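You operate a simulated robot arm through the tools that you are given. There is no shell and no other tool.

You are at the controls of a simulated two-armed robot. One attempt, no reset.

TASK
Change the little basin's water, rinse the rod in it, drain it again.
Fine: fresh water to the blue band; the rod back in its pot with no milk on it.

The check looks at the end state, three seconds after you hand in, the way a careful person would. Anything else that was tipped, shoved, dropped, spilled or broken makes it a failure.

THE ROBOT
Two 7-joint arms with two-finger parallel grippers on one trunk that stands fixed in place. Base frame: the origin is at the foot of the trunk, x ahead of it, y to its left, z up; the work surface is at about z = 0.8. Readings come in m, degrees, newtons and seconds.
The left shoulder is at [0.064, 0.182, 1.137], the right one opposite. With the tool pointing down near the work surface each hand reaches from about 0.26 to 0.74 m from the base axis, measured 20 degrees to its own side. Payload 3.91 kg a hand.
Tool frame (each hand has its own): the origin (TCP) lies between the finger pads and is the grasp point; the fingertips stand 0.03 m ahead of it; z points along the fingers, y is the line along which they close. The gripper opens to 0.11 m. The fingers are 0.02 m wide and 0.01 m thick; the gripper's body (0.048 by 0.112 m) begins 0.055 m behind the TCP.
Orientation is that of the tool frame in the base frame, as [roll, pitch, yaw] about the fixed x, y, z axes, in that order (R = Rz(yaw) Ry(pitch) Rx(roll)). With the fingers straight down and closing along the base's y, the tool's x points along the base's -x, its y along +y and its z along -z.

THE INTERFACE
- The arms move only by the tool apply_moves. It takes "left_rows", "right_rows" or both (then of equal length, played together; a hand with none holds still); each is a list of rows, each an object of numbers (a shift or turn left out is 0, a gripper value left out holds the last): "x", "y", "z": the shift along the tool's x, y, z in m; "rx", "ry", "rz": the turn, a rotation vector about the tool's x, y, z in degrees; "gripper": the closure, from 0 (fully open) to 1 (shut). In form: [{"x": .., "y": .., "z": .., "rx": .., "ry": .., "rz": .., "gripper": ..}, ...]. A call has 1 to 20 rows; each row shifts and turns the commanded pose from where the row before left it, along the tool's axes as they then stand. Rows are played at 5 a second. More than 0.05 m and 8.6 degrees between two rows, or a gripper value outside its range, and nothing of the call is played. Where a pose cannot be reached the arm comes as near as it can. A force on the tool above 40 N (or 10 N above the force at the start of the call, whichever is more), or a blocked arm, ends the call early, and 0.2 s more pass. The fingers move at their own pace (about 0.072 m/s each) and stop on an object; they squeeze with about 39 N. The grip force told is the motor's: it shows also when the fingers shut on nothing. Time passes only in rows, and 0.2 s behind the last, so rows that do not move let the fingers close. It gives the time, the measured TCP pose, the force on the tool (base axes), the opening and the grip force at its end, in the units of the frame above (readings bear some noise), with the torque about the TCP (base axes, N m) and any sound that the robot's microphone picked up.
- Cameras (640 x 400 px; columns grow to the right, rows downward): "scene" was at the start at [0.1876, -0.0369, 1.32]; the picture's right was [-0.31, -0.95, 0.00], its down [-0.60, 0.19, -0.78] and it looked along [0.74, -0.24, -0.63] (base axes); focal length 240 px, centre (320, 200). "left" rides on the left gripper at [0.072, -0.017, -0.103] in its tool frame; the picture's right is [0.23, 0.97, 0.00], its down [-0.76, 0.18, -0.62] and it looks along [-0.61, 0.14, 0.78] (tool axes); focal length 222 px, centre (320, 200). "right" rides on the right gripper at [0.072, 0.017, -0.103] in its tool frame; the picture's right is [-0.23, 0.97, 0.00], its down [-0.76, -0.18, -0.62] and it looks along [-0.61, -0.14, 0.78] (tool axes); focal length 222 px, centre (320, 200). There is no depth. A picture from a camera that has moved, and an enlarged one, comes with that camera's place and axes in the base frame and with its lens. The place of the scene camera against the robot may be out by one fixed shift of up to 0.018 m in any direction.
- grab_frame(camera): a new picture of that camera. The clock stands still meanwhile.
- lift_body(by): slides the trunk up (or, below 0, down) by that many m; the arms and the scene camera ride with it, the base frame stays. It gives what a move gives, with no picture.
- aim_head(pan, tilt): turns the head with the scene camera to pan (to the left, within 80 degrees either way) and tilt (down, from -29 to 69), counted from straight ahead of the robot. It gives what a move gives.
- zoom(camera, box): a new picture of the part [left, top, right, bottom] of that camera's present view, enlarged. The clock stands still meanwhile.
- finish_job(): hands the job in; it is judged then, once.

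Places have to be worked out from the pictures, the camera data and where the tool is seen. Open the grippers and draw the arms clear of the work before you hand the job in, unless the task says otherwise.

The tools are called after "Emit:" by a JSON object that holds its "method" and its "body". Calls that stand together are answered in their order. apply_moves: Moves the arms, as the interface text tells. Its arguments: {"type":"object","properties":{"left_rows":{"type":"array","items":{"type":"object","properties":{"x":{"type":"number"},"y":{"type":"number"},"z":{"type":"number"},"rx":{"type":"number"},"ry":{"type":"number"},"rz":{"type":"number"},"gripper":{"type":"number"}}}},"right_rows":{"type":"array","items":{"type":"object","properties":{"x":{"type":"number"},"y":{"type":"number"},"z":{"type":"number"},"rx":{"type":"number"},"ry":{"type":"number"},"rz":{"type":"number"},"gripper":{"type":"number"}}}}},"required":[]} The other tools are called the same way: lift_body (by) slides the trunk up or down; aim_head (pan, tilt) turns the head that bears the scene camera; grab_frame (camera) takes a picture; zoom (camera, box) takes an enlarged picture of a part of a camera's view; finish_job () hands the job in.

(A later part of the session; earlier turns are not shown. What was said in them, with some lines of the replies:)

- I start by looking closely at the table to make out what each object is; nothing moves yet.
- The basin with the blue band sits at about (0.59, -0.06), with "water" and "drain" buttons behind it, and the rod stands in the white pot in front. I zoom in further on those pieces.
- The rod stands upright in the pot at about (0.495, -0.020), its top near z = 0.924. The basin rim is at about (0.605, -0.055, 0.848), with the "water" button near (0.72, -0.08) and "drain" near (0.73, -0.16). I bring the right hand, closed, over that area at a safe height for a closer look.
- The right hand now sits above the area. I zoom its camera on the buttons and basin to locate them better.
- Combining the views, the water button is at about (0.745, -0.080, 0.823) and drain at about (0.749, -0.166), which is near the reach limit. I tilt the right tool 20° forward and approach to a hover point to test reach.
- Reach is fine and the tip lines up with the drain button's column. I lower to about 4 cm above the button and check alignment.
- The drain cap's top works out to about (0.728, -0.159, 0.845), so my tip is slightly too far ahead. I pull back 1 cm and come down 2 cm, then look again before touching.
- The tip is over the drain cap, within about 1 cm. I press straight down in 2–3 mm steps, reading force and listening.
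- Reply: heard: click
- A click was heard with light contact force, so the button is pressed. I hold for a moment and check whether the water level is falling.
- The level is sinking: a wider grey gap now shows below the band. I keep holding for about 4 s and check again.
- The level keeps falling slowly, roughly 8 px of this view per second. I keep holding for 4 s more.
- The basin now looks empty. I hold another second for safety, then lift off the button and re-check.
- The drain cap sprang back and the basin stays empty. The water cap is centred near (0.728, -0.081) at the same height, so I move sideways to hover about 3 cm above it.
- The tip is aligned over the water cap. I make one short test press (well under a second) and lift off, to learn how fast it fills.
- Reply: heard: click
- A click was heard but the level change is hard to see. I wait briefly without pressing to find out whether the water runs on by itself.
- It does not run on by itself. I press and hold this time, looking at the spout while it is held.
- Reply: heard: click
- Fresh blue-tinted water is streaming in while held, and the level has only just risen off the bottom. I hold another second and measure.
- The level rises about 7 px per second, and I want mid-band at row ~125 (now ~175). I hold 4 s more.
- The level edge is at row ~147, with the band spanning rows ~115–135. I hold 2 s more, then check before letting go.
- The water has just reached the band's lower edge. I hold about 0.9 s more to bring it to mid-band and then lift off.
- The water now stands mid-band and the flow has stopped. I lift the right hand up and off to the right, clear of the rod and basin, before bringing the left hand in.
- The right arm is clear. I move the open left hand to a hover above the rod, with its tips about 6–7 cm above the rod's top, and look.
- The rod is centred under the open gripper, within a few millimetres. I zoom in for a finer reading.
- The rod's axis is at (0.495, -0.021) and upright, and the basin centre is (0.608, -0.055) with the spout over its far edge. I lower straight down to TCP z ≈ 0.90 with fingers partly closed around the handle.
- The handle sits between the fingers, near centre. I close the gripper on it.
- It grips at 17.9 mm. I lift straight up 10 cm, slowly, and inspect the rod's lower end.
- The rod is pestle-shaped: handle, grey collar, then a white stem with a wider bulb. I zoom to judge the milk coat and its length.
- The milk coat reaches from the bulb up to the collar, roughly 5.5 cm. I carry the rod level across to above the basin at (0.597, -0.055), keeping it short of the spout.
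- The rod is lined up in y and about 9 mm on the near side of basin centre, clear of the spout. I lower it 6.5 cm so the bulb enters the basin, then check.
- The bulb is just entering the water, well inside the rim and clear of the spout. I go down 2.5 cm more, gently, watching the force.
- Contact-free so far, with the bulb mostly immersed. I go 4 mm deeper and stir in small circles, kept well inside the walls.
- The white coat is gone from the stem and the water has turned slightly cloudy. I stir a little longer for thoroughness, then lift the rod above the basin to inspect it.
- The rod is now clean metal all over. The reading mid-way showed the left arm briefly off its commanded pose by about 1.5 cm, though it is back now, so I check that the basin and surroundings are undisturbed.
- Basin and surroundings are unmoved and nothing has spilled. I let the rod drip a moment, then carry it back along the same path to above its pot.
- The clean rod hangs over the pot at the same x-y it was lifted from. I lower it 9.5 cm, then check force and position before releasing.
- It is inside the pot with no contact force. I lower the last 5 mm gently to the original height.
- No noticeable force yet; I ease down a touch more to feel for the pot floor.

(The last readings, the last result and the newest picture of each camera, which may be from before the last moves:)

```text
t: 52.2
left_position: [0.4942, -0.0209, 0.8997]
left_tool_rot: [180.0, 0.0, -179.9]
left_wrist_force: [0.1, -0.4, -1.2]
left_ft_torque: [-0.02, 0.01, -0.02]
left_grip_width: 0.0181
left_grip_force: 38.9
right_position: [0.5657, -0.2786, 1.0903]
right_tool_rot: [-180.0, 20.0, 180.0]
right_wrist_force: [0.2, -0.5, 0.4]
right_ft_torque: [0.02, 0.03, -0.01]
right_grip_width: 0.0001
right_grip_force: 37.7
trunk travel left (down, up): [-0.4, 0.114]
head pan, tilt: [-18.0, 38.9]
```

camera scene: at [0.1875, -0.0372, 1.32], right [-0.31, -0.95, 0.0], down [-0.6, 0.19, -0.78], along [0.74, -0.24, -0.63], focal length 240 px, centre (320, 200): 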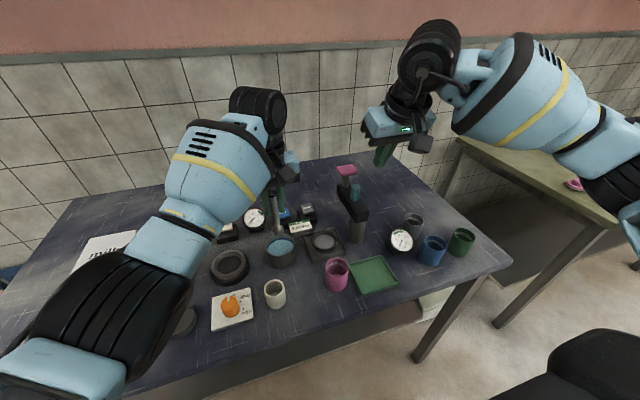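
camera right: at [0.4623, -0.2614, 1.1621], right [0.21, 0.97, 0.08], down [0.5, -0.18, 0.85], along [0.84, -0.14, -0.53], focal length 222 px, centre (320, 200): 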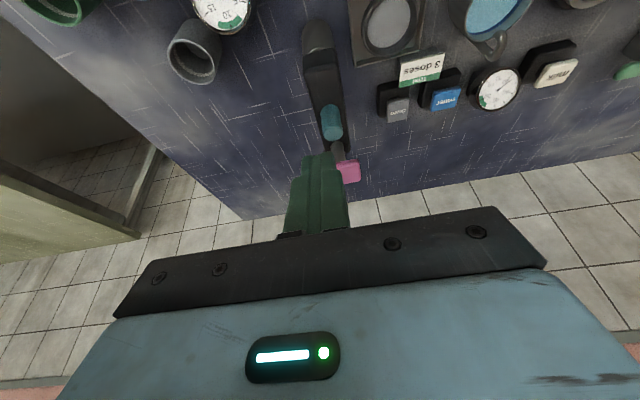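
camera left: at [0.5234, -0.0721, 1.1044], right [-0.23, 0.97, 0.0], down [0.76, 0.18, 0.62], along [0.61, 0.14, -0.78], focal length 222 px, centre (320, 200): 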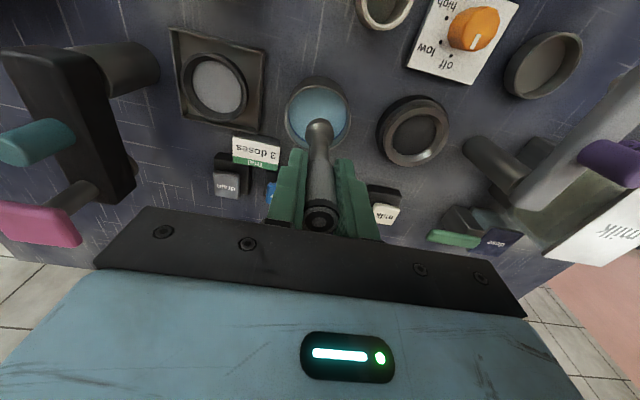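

It is at the original seat height within a millimetre. I open the gripper in small steps and check the rod stays standing.

Emit:
{"method": "apply_moves", "body": {"left_rows": [{"gripper": 0.8}, {"gripper": 0.75}, {"gripper": 0.65}, {}]}}

Emit:
{"method": "zoom", "body": {"camera": "left", "box": [240, 80, 420, 240]}}

Emit:
{"method": "zoom", "body": {"camera": "scene", "box": [245, 235, 315, 315]}}

```text
t: 53.2
left_position: [0.4958, -0.0207, 0.8993]
left_tool_rot: [179.9, 0.0, -179.9]
left_wrist_force: [0.1, 0.1, 0.0]
left_ft_torque: [0.01, -0.05, 0.01]
left_grip_width: 0.0386
left_grip_force: 0.1
right_position: [0.5669, -0.2783, 1.0906]
right_tool_rot: [180.0, 20.0, -180.0]
right_wrist_force: [0.2, -0.1, 0.4]
right_ft_torque: [-0.02, 0.03, 0.02]
right_grip_width: 0.0
right_grip_force: 37.4
trunk travel left (down, up): [-0.4, 0.114]
head pan, tilt: [-18.0, 38.9]
```

```text
2.50 times, centred on (330, 160) of left
camera zoom: at [0.4217, -0.0379, 1.003], right [-0.23, 0.97, 0.0], down [0.76, 0.18, 0.62], along [0.61, 0.14, -0.78], focal length 555 px, centre (295, 300)
```

zoom: 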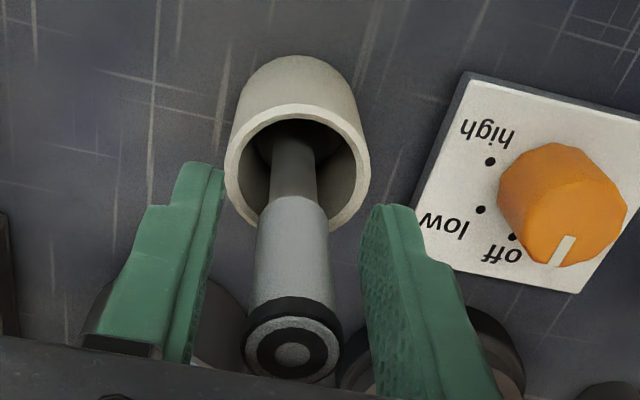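

```text
5.00 times, centred on (280, 275) of scene
camera zoom: at [0.1876, -0.0369, 1.32], right [-0.31, -0.95, 0.0], down [-0.6, 0.19, -0.78], along [0.74, -0.24, -0.63], focal length 1199 px, centre (520, -175)
```

zoom: 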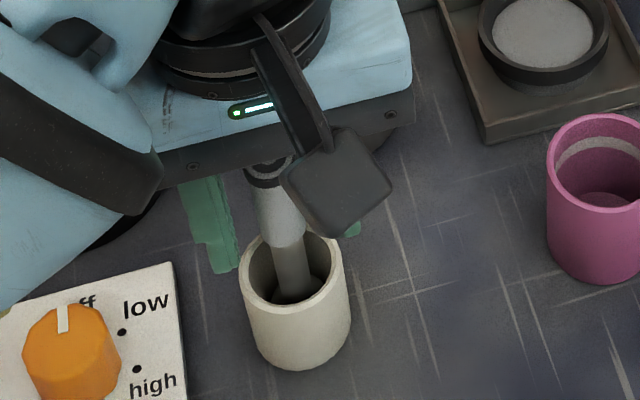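

The rod stands by itself. I open wider, raise the left hand straight up and move it back to its starting spot.

Emit:
{"method": "apply_moves", "body": {"left_rows": [{"gripper": 0.3}, {}, {"z": -0.02}, {"z": -0.03}, {"z": -0.035}, {"z": -0.035}, {"x": 0.0097, "y": 0.0268, "z": -0.0275}, {"x": 0.0097, "y": 0.0268, "z": -0.0275}, {"x": 0.0097, "y": 0.0268, "z": -0.0275}, {"x": 0.0097, "y": 0.0268, "z": -0.0275, "gripper": 0}, {}]}}

Emit:
{"method": "grab_frame", "body": {"camera": "scene"}}

Emit:
{"method": "zoom", "body": {"camera": "scene", "box": [255, 255, 300, 315]}}

Emit:
{"method": "zoom", "body": {"camera": "scene", "box": [256, 225, 304, 270]}}

```text
t: 55.6
left_position: [0.456, 0.088, 1.1281]
left_tool_rot: [-180.0, 0.1, -179.8]
left_wrist_force: [0.0, -0.1, 0.6]
left_ft_torque: [-0.02, 0.03, 0.02]
left_grip_width: 0.1098
left_grip_force: 0.0
right_position: [0.5655, -0.2799, 1.0891]
right_tool_rot: [-180.0, 19.9, -180.0]
right_wrist_force: [-0.4, -1.4, -0.6]
right_ft_torque: [0.0, 0.01, 0.05]
right_grip_width: 0.0
right_grip_force: 37.7
trunk travel left (down, up): [-0.4, 0.114]
head pan, tilt: [-18.0, 38.9]
```

```text
taken
camera scene: at [0.1881, -0.0372, 1.3199], right [-0.31, -0.95, 0.0], down [-0.6, 0.19, -0.78], along [0.74, -0.24, -0.63], focal length 240 px, centre (320, 200)
```

scene: 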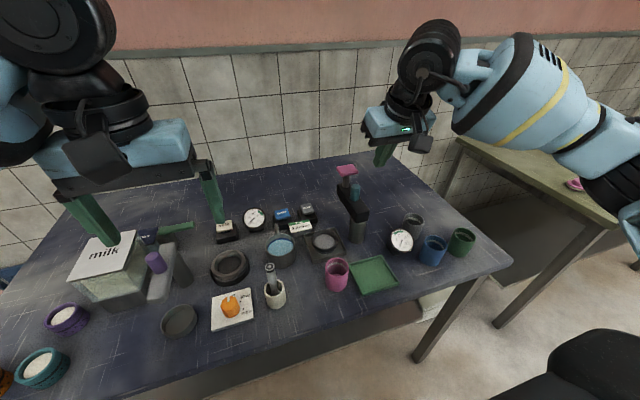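

```text
6.67 times, centred on (278, 285) of scene
camera zoom: at [0.1881, -0.0372, 1.3199], right [-0.31, -0.95, 0.0], down [-0.6, 0.19, -0.78], along [0.74, -0.24, -0.63], focal length 1598 px, centre (603, -367)
```

zoom: 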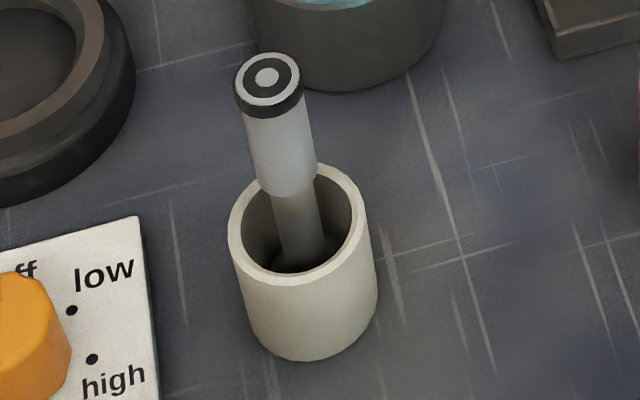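

```text
8.89 times, centred on (280, 248) of scene
camera zoom: at [0.1881, -0.0372, 1.3199], right [-0.31, -0.95, 0.0], down [-0.6, 0.19, -0.78], along [0.74, -0.24, -0.63], focal length 2131 px, centre (676, -222)
```

zoom: 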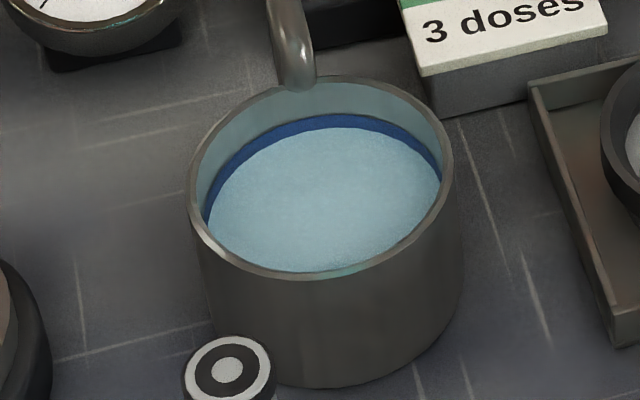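

The rod is clean in its pot and both hands are clear. Now the final drain: I bring the right hand back, first sideways, then forward and down to hover above the drain button.

Emit:
{"method": "apply_moves", "body": {"right_rows": [{"y": 0.0407}, {"y": 0.0407}, {"y": 0.0407}, {"x": -0.0195, "z": 0.0195}, {"x": -0.0195, "z": 0.0195}, {"x": -0.0195, "z": 0.0195}, {"x": -0.0195, "z": 0.0195}, {"x": -0.0195, "z": 0.0195}, {"x": -0.0195, "z": 0.0195}, {"x": 0.0114, "z": 0.0313}, {"x": 0.0114, "z": 0.0313}, {"x": 0.0114, "z": 0.0313}, {}]}}

Emit:
{"method": "zoom", "body": {"camera": "right", "box": [220, 40, 480, 220]}}

Emit:
{"method": "zoom", "body": {"camera": "scene", "box": [250, 160, 370, 260]}}

```text
t: 58.4
left_position: [0.4556, 0.0877, 1.1298]
left_tool_rot: [-180.0, -0.1, -179.9]
left_wrist_force: [-0.8, -0.5, 0.3]
left_ft_torque: [0.03, -0.01, -0.01]
left_grip_width: 0.11
left_grip_force: 0.1
right_position: [0.7165, -0.1574, 0.9238]
right_tool_rot: [179.9, 19.9, 179.9]
right_wrist_force: [-0.6, -0.3, -0.5]
right_ft_torque: [0.02, 0.0, 0.02]
right_grip_width: 0.0
right_grip_force: 37.7
trunk travel left (down, up): [-0.4, 0.114]
head pan, tilt: [-18.0, 38.9]
```

```text
2.22 times, centred on (350, 130) of right
camera zoom: at [0.6122, -0.1408, 0.9949], right [0.21, 0.97, 0.08], down [0.5, -0.18, 0.85], along [0.84, -0.14, -0.53], focal length 494 px, centre (253, 356)
```

zoom: 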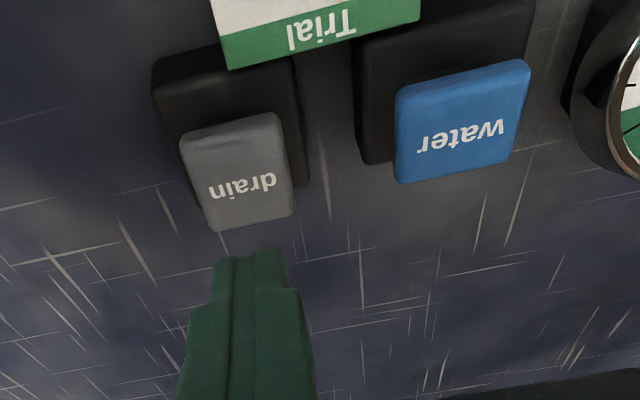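

```text
4.00 times, centred on (310, 210) of scene
camera zoom: at [0.1873, -0.0367, 1.3201], right [-0.31, -0.95, 0.0], down [-0.6, 0.19, -0.78], along [0.74, -0.24, -0.63], focal length 959 px, centre (360, 160)
```

zoom: 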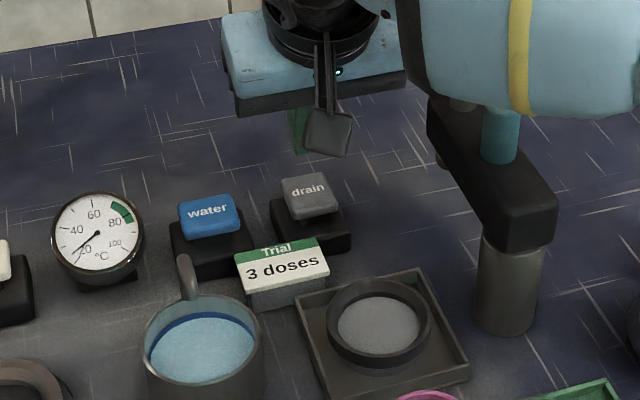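

I am aligned as before over the drain cap. I descend about 5.2 cm to the same press depth and hold.

Emit:
{"method": "apply_moves", "body": {"right_rows": [{"x": 0.00684, "z": 0.0188}, {"x": 0.00513, "z": 0.0141}, {"x": 0.00274, "z": 0.00752}, {"x": 0.00205, "z": 0.00564}, {"x": 0.00103, "z": 0.00282}, {}, {}]}}

Emit:
{"method": "zoom", "body": {"camera": "scene", "box": [256, 225, 304, 270]}}

```text
t: 60.0
left_position: [0.4555, 0.0868, 1.1284]
left_tool_rot: [180.0, -0.1, -179.8]
left_wrist_force: [0.4, 0.5, 0.1]
left_ft_torque: [0.01, -0.03, -0.01]
left_grip_width: 0.1099
left_grip_force: 0.2
right_position: [0.7181, -0.1594, 0.8704]
right_tool_rot: [179.9, 20.1, -180.0]
right_wrist_force: [0.5, -0.1, 1.2]
right_ft_torque: [-0.02, -0.03, -0.01]
right_grip_width: 0.0001
right_grip_force: 37.9
trunk travel left (down, up): [-0.4, 0.114]
head pan, tilt: [-18.0, 38.9]
heard: click
```

```text
8.89 times, centred on (280, 248) of scene
camera zoom: at [0.1875, -0.0369, 1.32], right [-0.31, -0.95, 0.0], down [-0.6, 0.19, -0.78], along [0.74, -0.24, -0.63], focal length 2131 px, centre (676, -222)
```

zoom: 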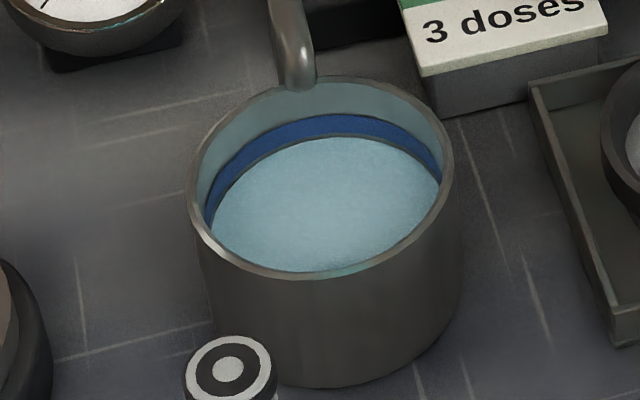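

It clicked and the level is falling. I keep holding until the basin is empty, about 8 s more.

Emit:
{"method": "apply_moves", "body": {"right_rows": [{}, {}, {}, {}, {}, {}, {}, {}, {}, {}, {}, {}, {}, {}, {}, {}, {}, {}, {}, {}]}}

Emit:
{"method": "apply_moves", "body": {"right_rows": [{}, {}, {}, {}, {}, {}, {}, {}, {}, {}, {}, {}, {}, {}, {}, {}, {}, {}, {}, {}]}}

Emit:
{"method": "zoom", "body": {"camera": "scene", "box": [256, 225, 304, 270]}}

```text
t: 64.2
left_position: [0.4565, 0.0864, 1.1282]
left_tool_rot: [179.9, -0.1, -180.0]
left_wrist_force: [0.2, -0.4, -0.4]
left_ft_torque: [0.01, -0.01, 0.01]
left_grip_width: 0.11
left_grip_force: 0.1
right_position: [0.7175, -0.1592, 0.8718]
right_tool_rot: [-180.0, 20.1, 180.0]
right_wrist_force: [-0.4, 0.5, 2.1]
right_ft_torque: [0.07, 0.0, -0.04]
right_grip_width: 0.0
right_grip_force: 37.9
trunk travel left (down, up): [-0.4, 0.114]
head pan, tilt: [-18.0, 38.9]
```

```text
t: 68.4
left_position: [0.4547, 0.0881, 1.1286]
left_tool_rot: [179.9, 0.0, -179.9]
left_wrist_force: [-0.7, 0.1, 0.2]
left_ft_torque: [0.01, -0.01, 0.0]
left_grip_width: 0.1102
left_grip_force: 0.1
right_position: [0.7182, -0.159, 0.8706]
right_tool_rot: [-180.0, 19.9, -180.0]
right_wrist_force: [0.6, 0.7, 0.8]
right_ft_torque: [0.03, -0.01, 0.01]
right_grip_width: 0.0
right_grip_force: 37.7
trunk travel left (down, up): [-0.4, 0.114]
head pan, tilt: [-18.0, 38.9]
```

```text
8.89 times, centred on (280, 248) of scene
camera zoom: at [0.1875, -0.0368, 1.32], right [-0.31, -0.95, 0.0], down [-0.6, 0.19, -0.78], along [0.74, -0.24, -0.63], focal length 2131 px, centre (676, -222)
```

zoom: 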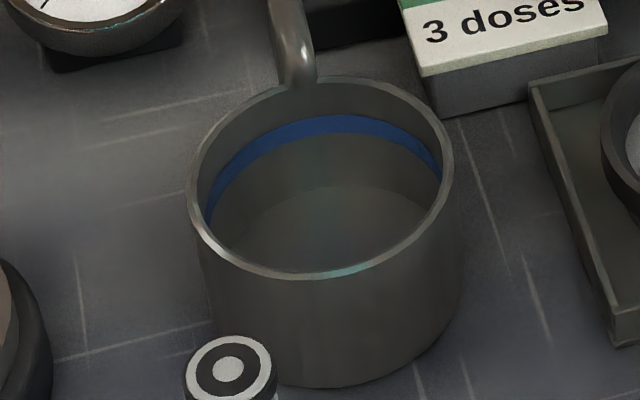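

The basin is empty again. I hold a second longer, then lift off and draw the right hand up and back to its starting area, opening the gripper there.

Emit:
{"method": "apply_moves", "body": {"right_rows": [{}, {}, {}, {}, {}, {}, {"x": -0.00684, "z": -0.0188}, {"x": -0.0114, "z": -0.0313}, {"x": -0.0114, "z": -0.0313}, {"x": -0.0114, "z": -0.0313}, {"x": -0.0114, "z": -0.0313}, {"x": 0.0195, "z": -0.0195}, {"x": 0.0195, "z": -0.0195}, {"x": 0.0195, "z": -0.0195}, {"x": 0.0195, "z": -0.0195}, {"x": 0.0195, "z": -0.0195}, {"x": 0.0195, "z": -0.0195}, {}]}}

Emit:
{"method": "apply_moves", "body": {"right_rows": [{"y": -0.04, "ry": 6.67}, {"y": -0.04, "ry": 6.67}, {"y": -0.04, "ry": 6.66}, {"gripper": 0}, {}, {}, {}, {}]}}

Emit:
{"method": "grab_frame", "body": {"camera": "scene"}}

Emit:
{"method": "zoom", "body": {"camera": "scene", "box": [256, 225, 304, 270]}}

Emit:
{"method": "zoom", "body": {"camera": "scene", "box": [200, 180, 360, 320]}}

Emit:
{"method": "grab_frame", "body": {"camera": "left"}}

```text
t: 72.2
left_position: [0.4565, 0.0883, 1.1288]
left_tool_rot: [-180.0, 0.0, -179.8]
left_wrist_force: [-0.3, -0.1, -0.1]
left_ft_torque: [0.01, 0.02, 0.0]
left_grip_width: 0.1099
left_grip_force: 0.1
right_position: [0.5655, -0.1587, 1.0919]
right_tool_rot: [-180.0, 19.9, 180.0]
right_wrist_force: [-0.6, 0.0, -0.2]
right_ft_torque: [-0.02, -0.02, 0.03]
right_grip_width: 0.0
right_grip_force: 37.6
trunk travel left (down, up): [-0.4, 0.114]
head pan, tilt: [-18.0, 38.9]
```

```text
t: 74.0
left_position: [0.4559, 0.0876, 1.1285]
left_tool_rot: [-179.9, 0.0, -179.9]
left_wrist_force: [1.1, 1.1, -0.2]
left_ft_torque: [0.01, -0.02, -0.03]
left_grip_width: 0.1101
left_grip_force: 0.0
right_position: [0.566, -0.2795, 1.0925]
right_tool_rot: [179.9, 0.0, 179.9]
right_wrist_force: [0.2, 0.6, 0.4]
right_ft_torque: [0.04, -0.01, 0.0]
right_grip_width: 0.1098
right_grip_force: 0.1
trunk travel left (down, up): [-0.4, 0.114]
head pan, tilt: [-18.0, 38.9]
```

```text
taken
camera scene: at [0.1876, -0.0368, 1.32], right [-0.31, -0.95, 0.0], down [-0.6, 0.19, -0.78], along [0.74, -0.24, -0.63], focal length 240 px, centre (320, 200)
```

scene: 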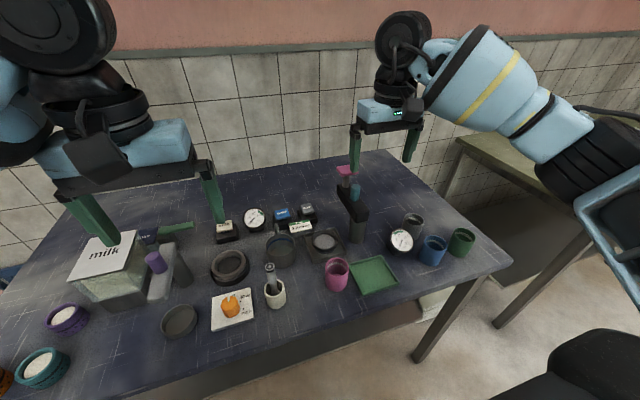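

```text
8.89 times, centred on (280, 248) of scene
camera zoom: at [0.1876, -0.0368, 1.32], right [-0.31, -0.95, 0.0], down [-0.6, 0.19, -0.78], along [0.74, -0.24, -0.63], focal length 2131 px, centre (676, -222)
```

zoom: 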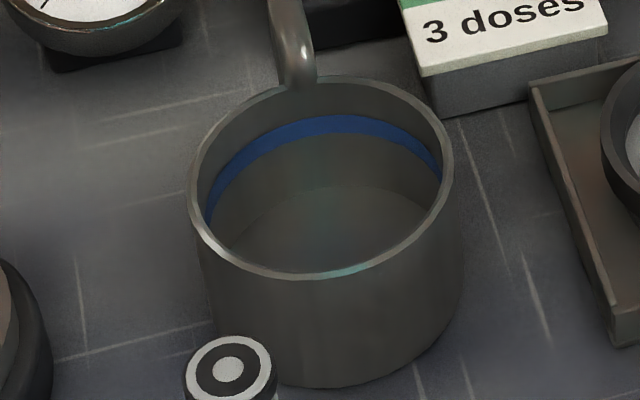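

```text
2.86 times, centred on (280, 250) of scene
camera zoom: at [0.1876, -0.0368, 1.32], right [-0.31, -0.95, 0.0], down [-0.6, 0.19, -0.78], along [0.74, -0.24, -0.63], focal length 685 px, centre (434, 57)
```

zoom: 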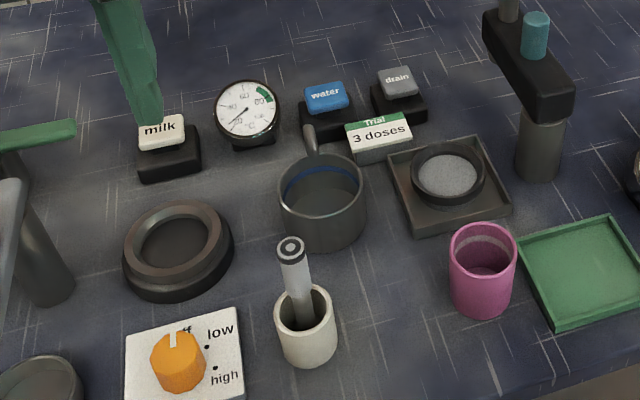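

```text
taken
camera left: at [0.3828, 0.0705, 1.2323], right [-0.23, 0.97, 0.0], down [0.76, 0.18, 0.62], along [0.61, 0.14, -0.78], focal length 222 px, centre (320, 200)
```

left: 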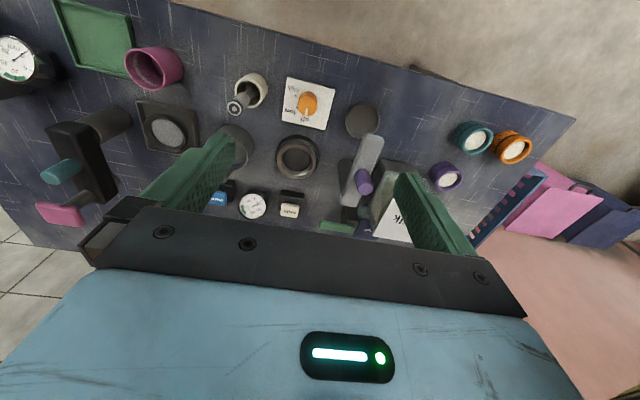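

The basin is drained, and the rod stands clean in its pot. It was rinsed in fresh water filled to mid-band. Nothing else has moved, and both arms are clear with grippers open, so I hand the job in.

Emit:
{"method": "finish_job", "body": {}}

```text
The job is handed in.
```

I handed the job in with the basin drained and empty, and the rod back in its pot with no milk visible on it. The check hasn't given a result yet.

- **Water change:** I drained the old cloudy water completely, then filled fresh water to the middle of the blue band.
- **Rinse:** I stirred the rod in the fresh water until the white coat was gone, and inspected it before putting it back.
- **Final drain:** I held the drain button until the basin was empty again.

**Empty at the end:** The task ends with "drain it again", but the "Fine" line asks for fresh water to the blue band. I took the band as the level for the rinse, so I did not refill. If the check expects fresh water standing at the band, this will fail.

During the second round of stirring, the left arm read about 1.5 cm off its commanded position for a moment. The pictures afterwards showed the basin in place and nothing spilled. In the last pictures nothing else had moved. Both arms are clear of the work, with the grippers open.
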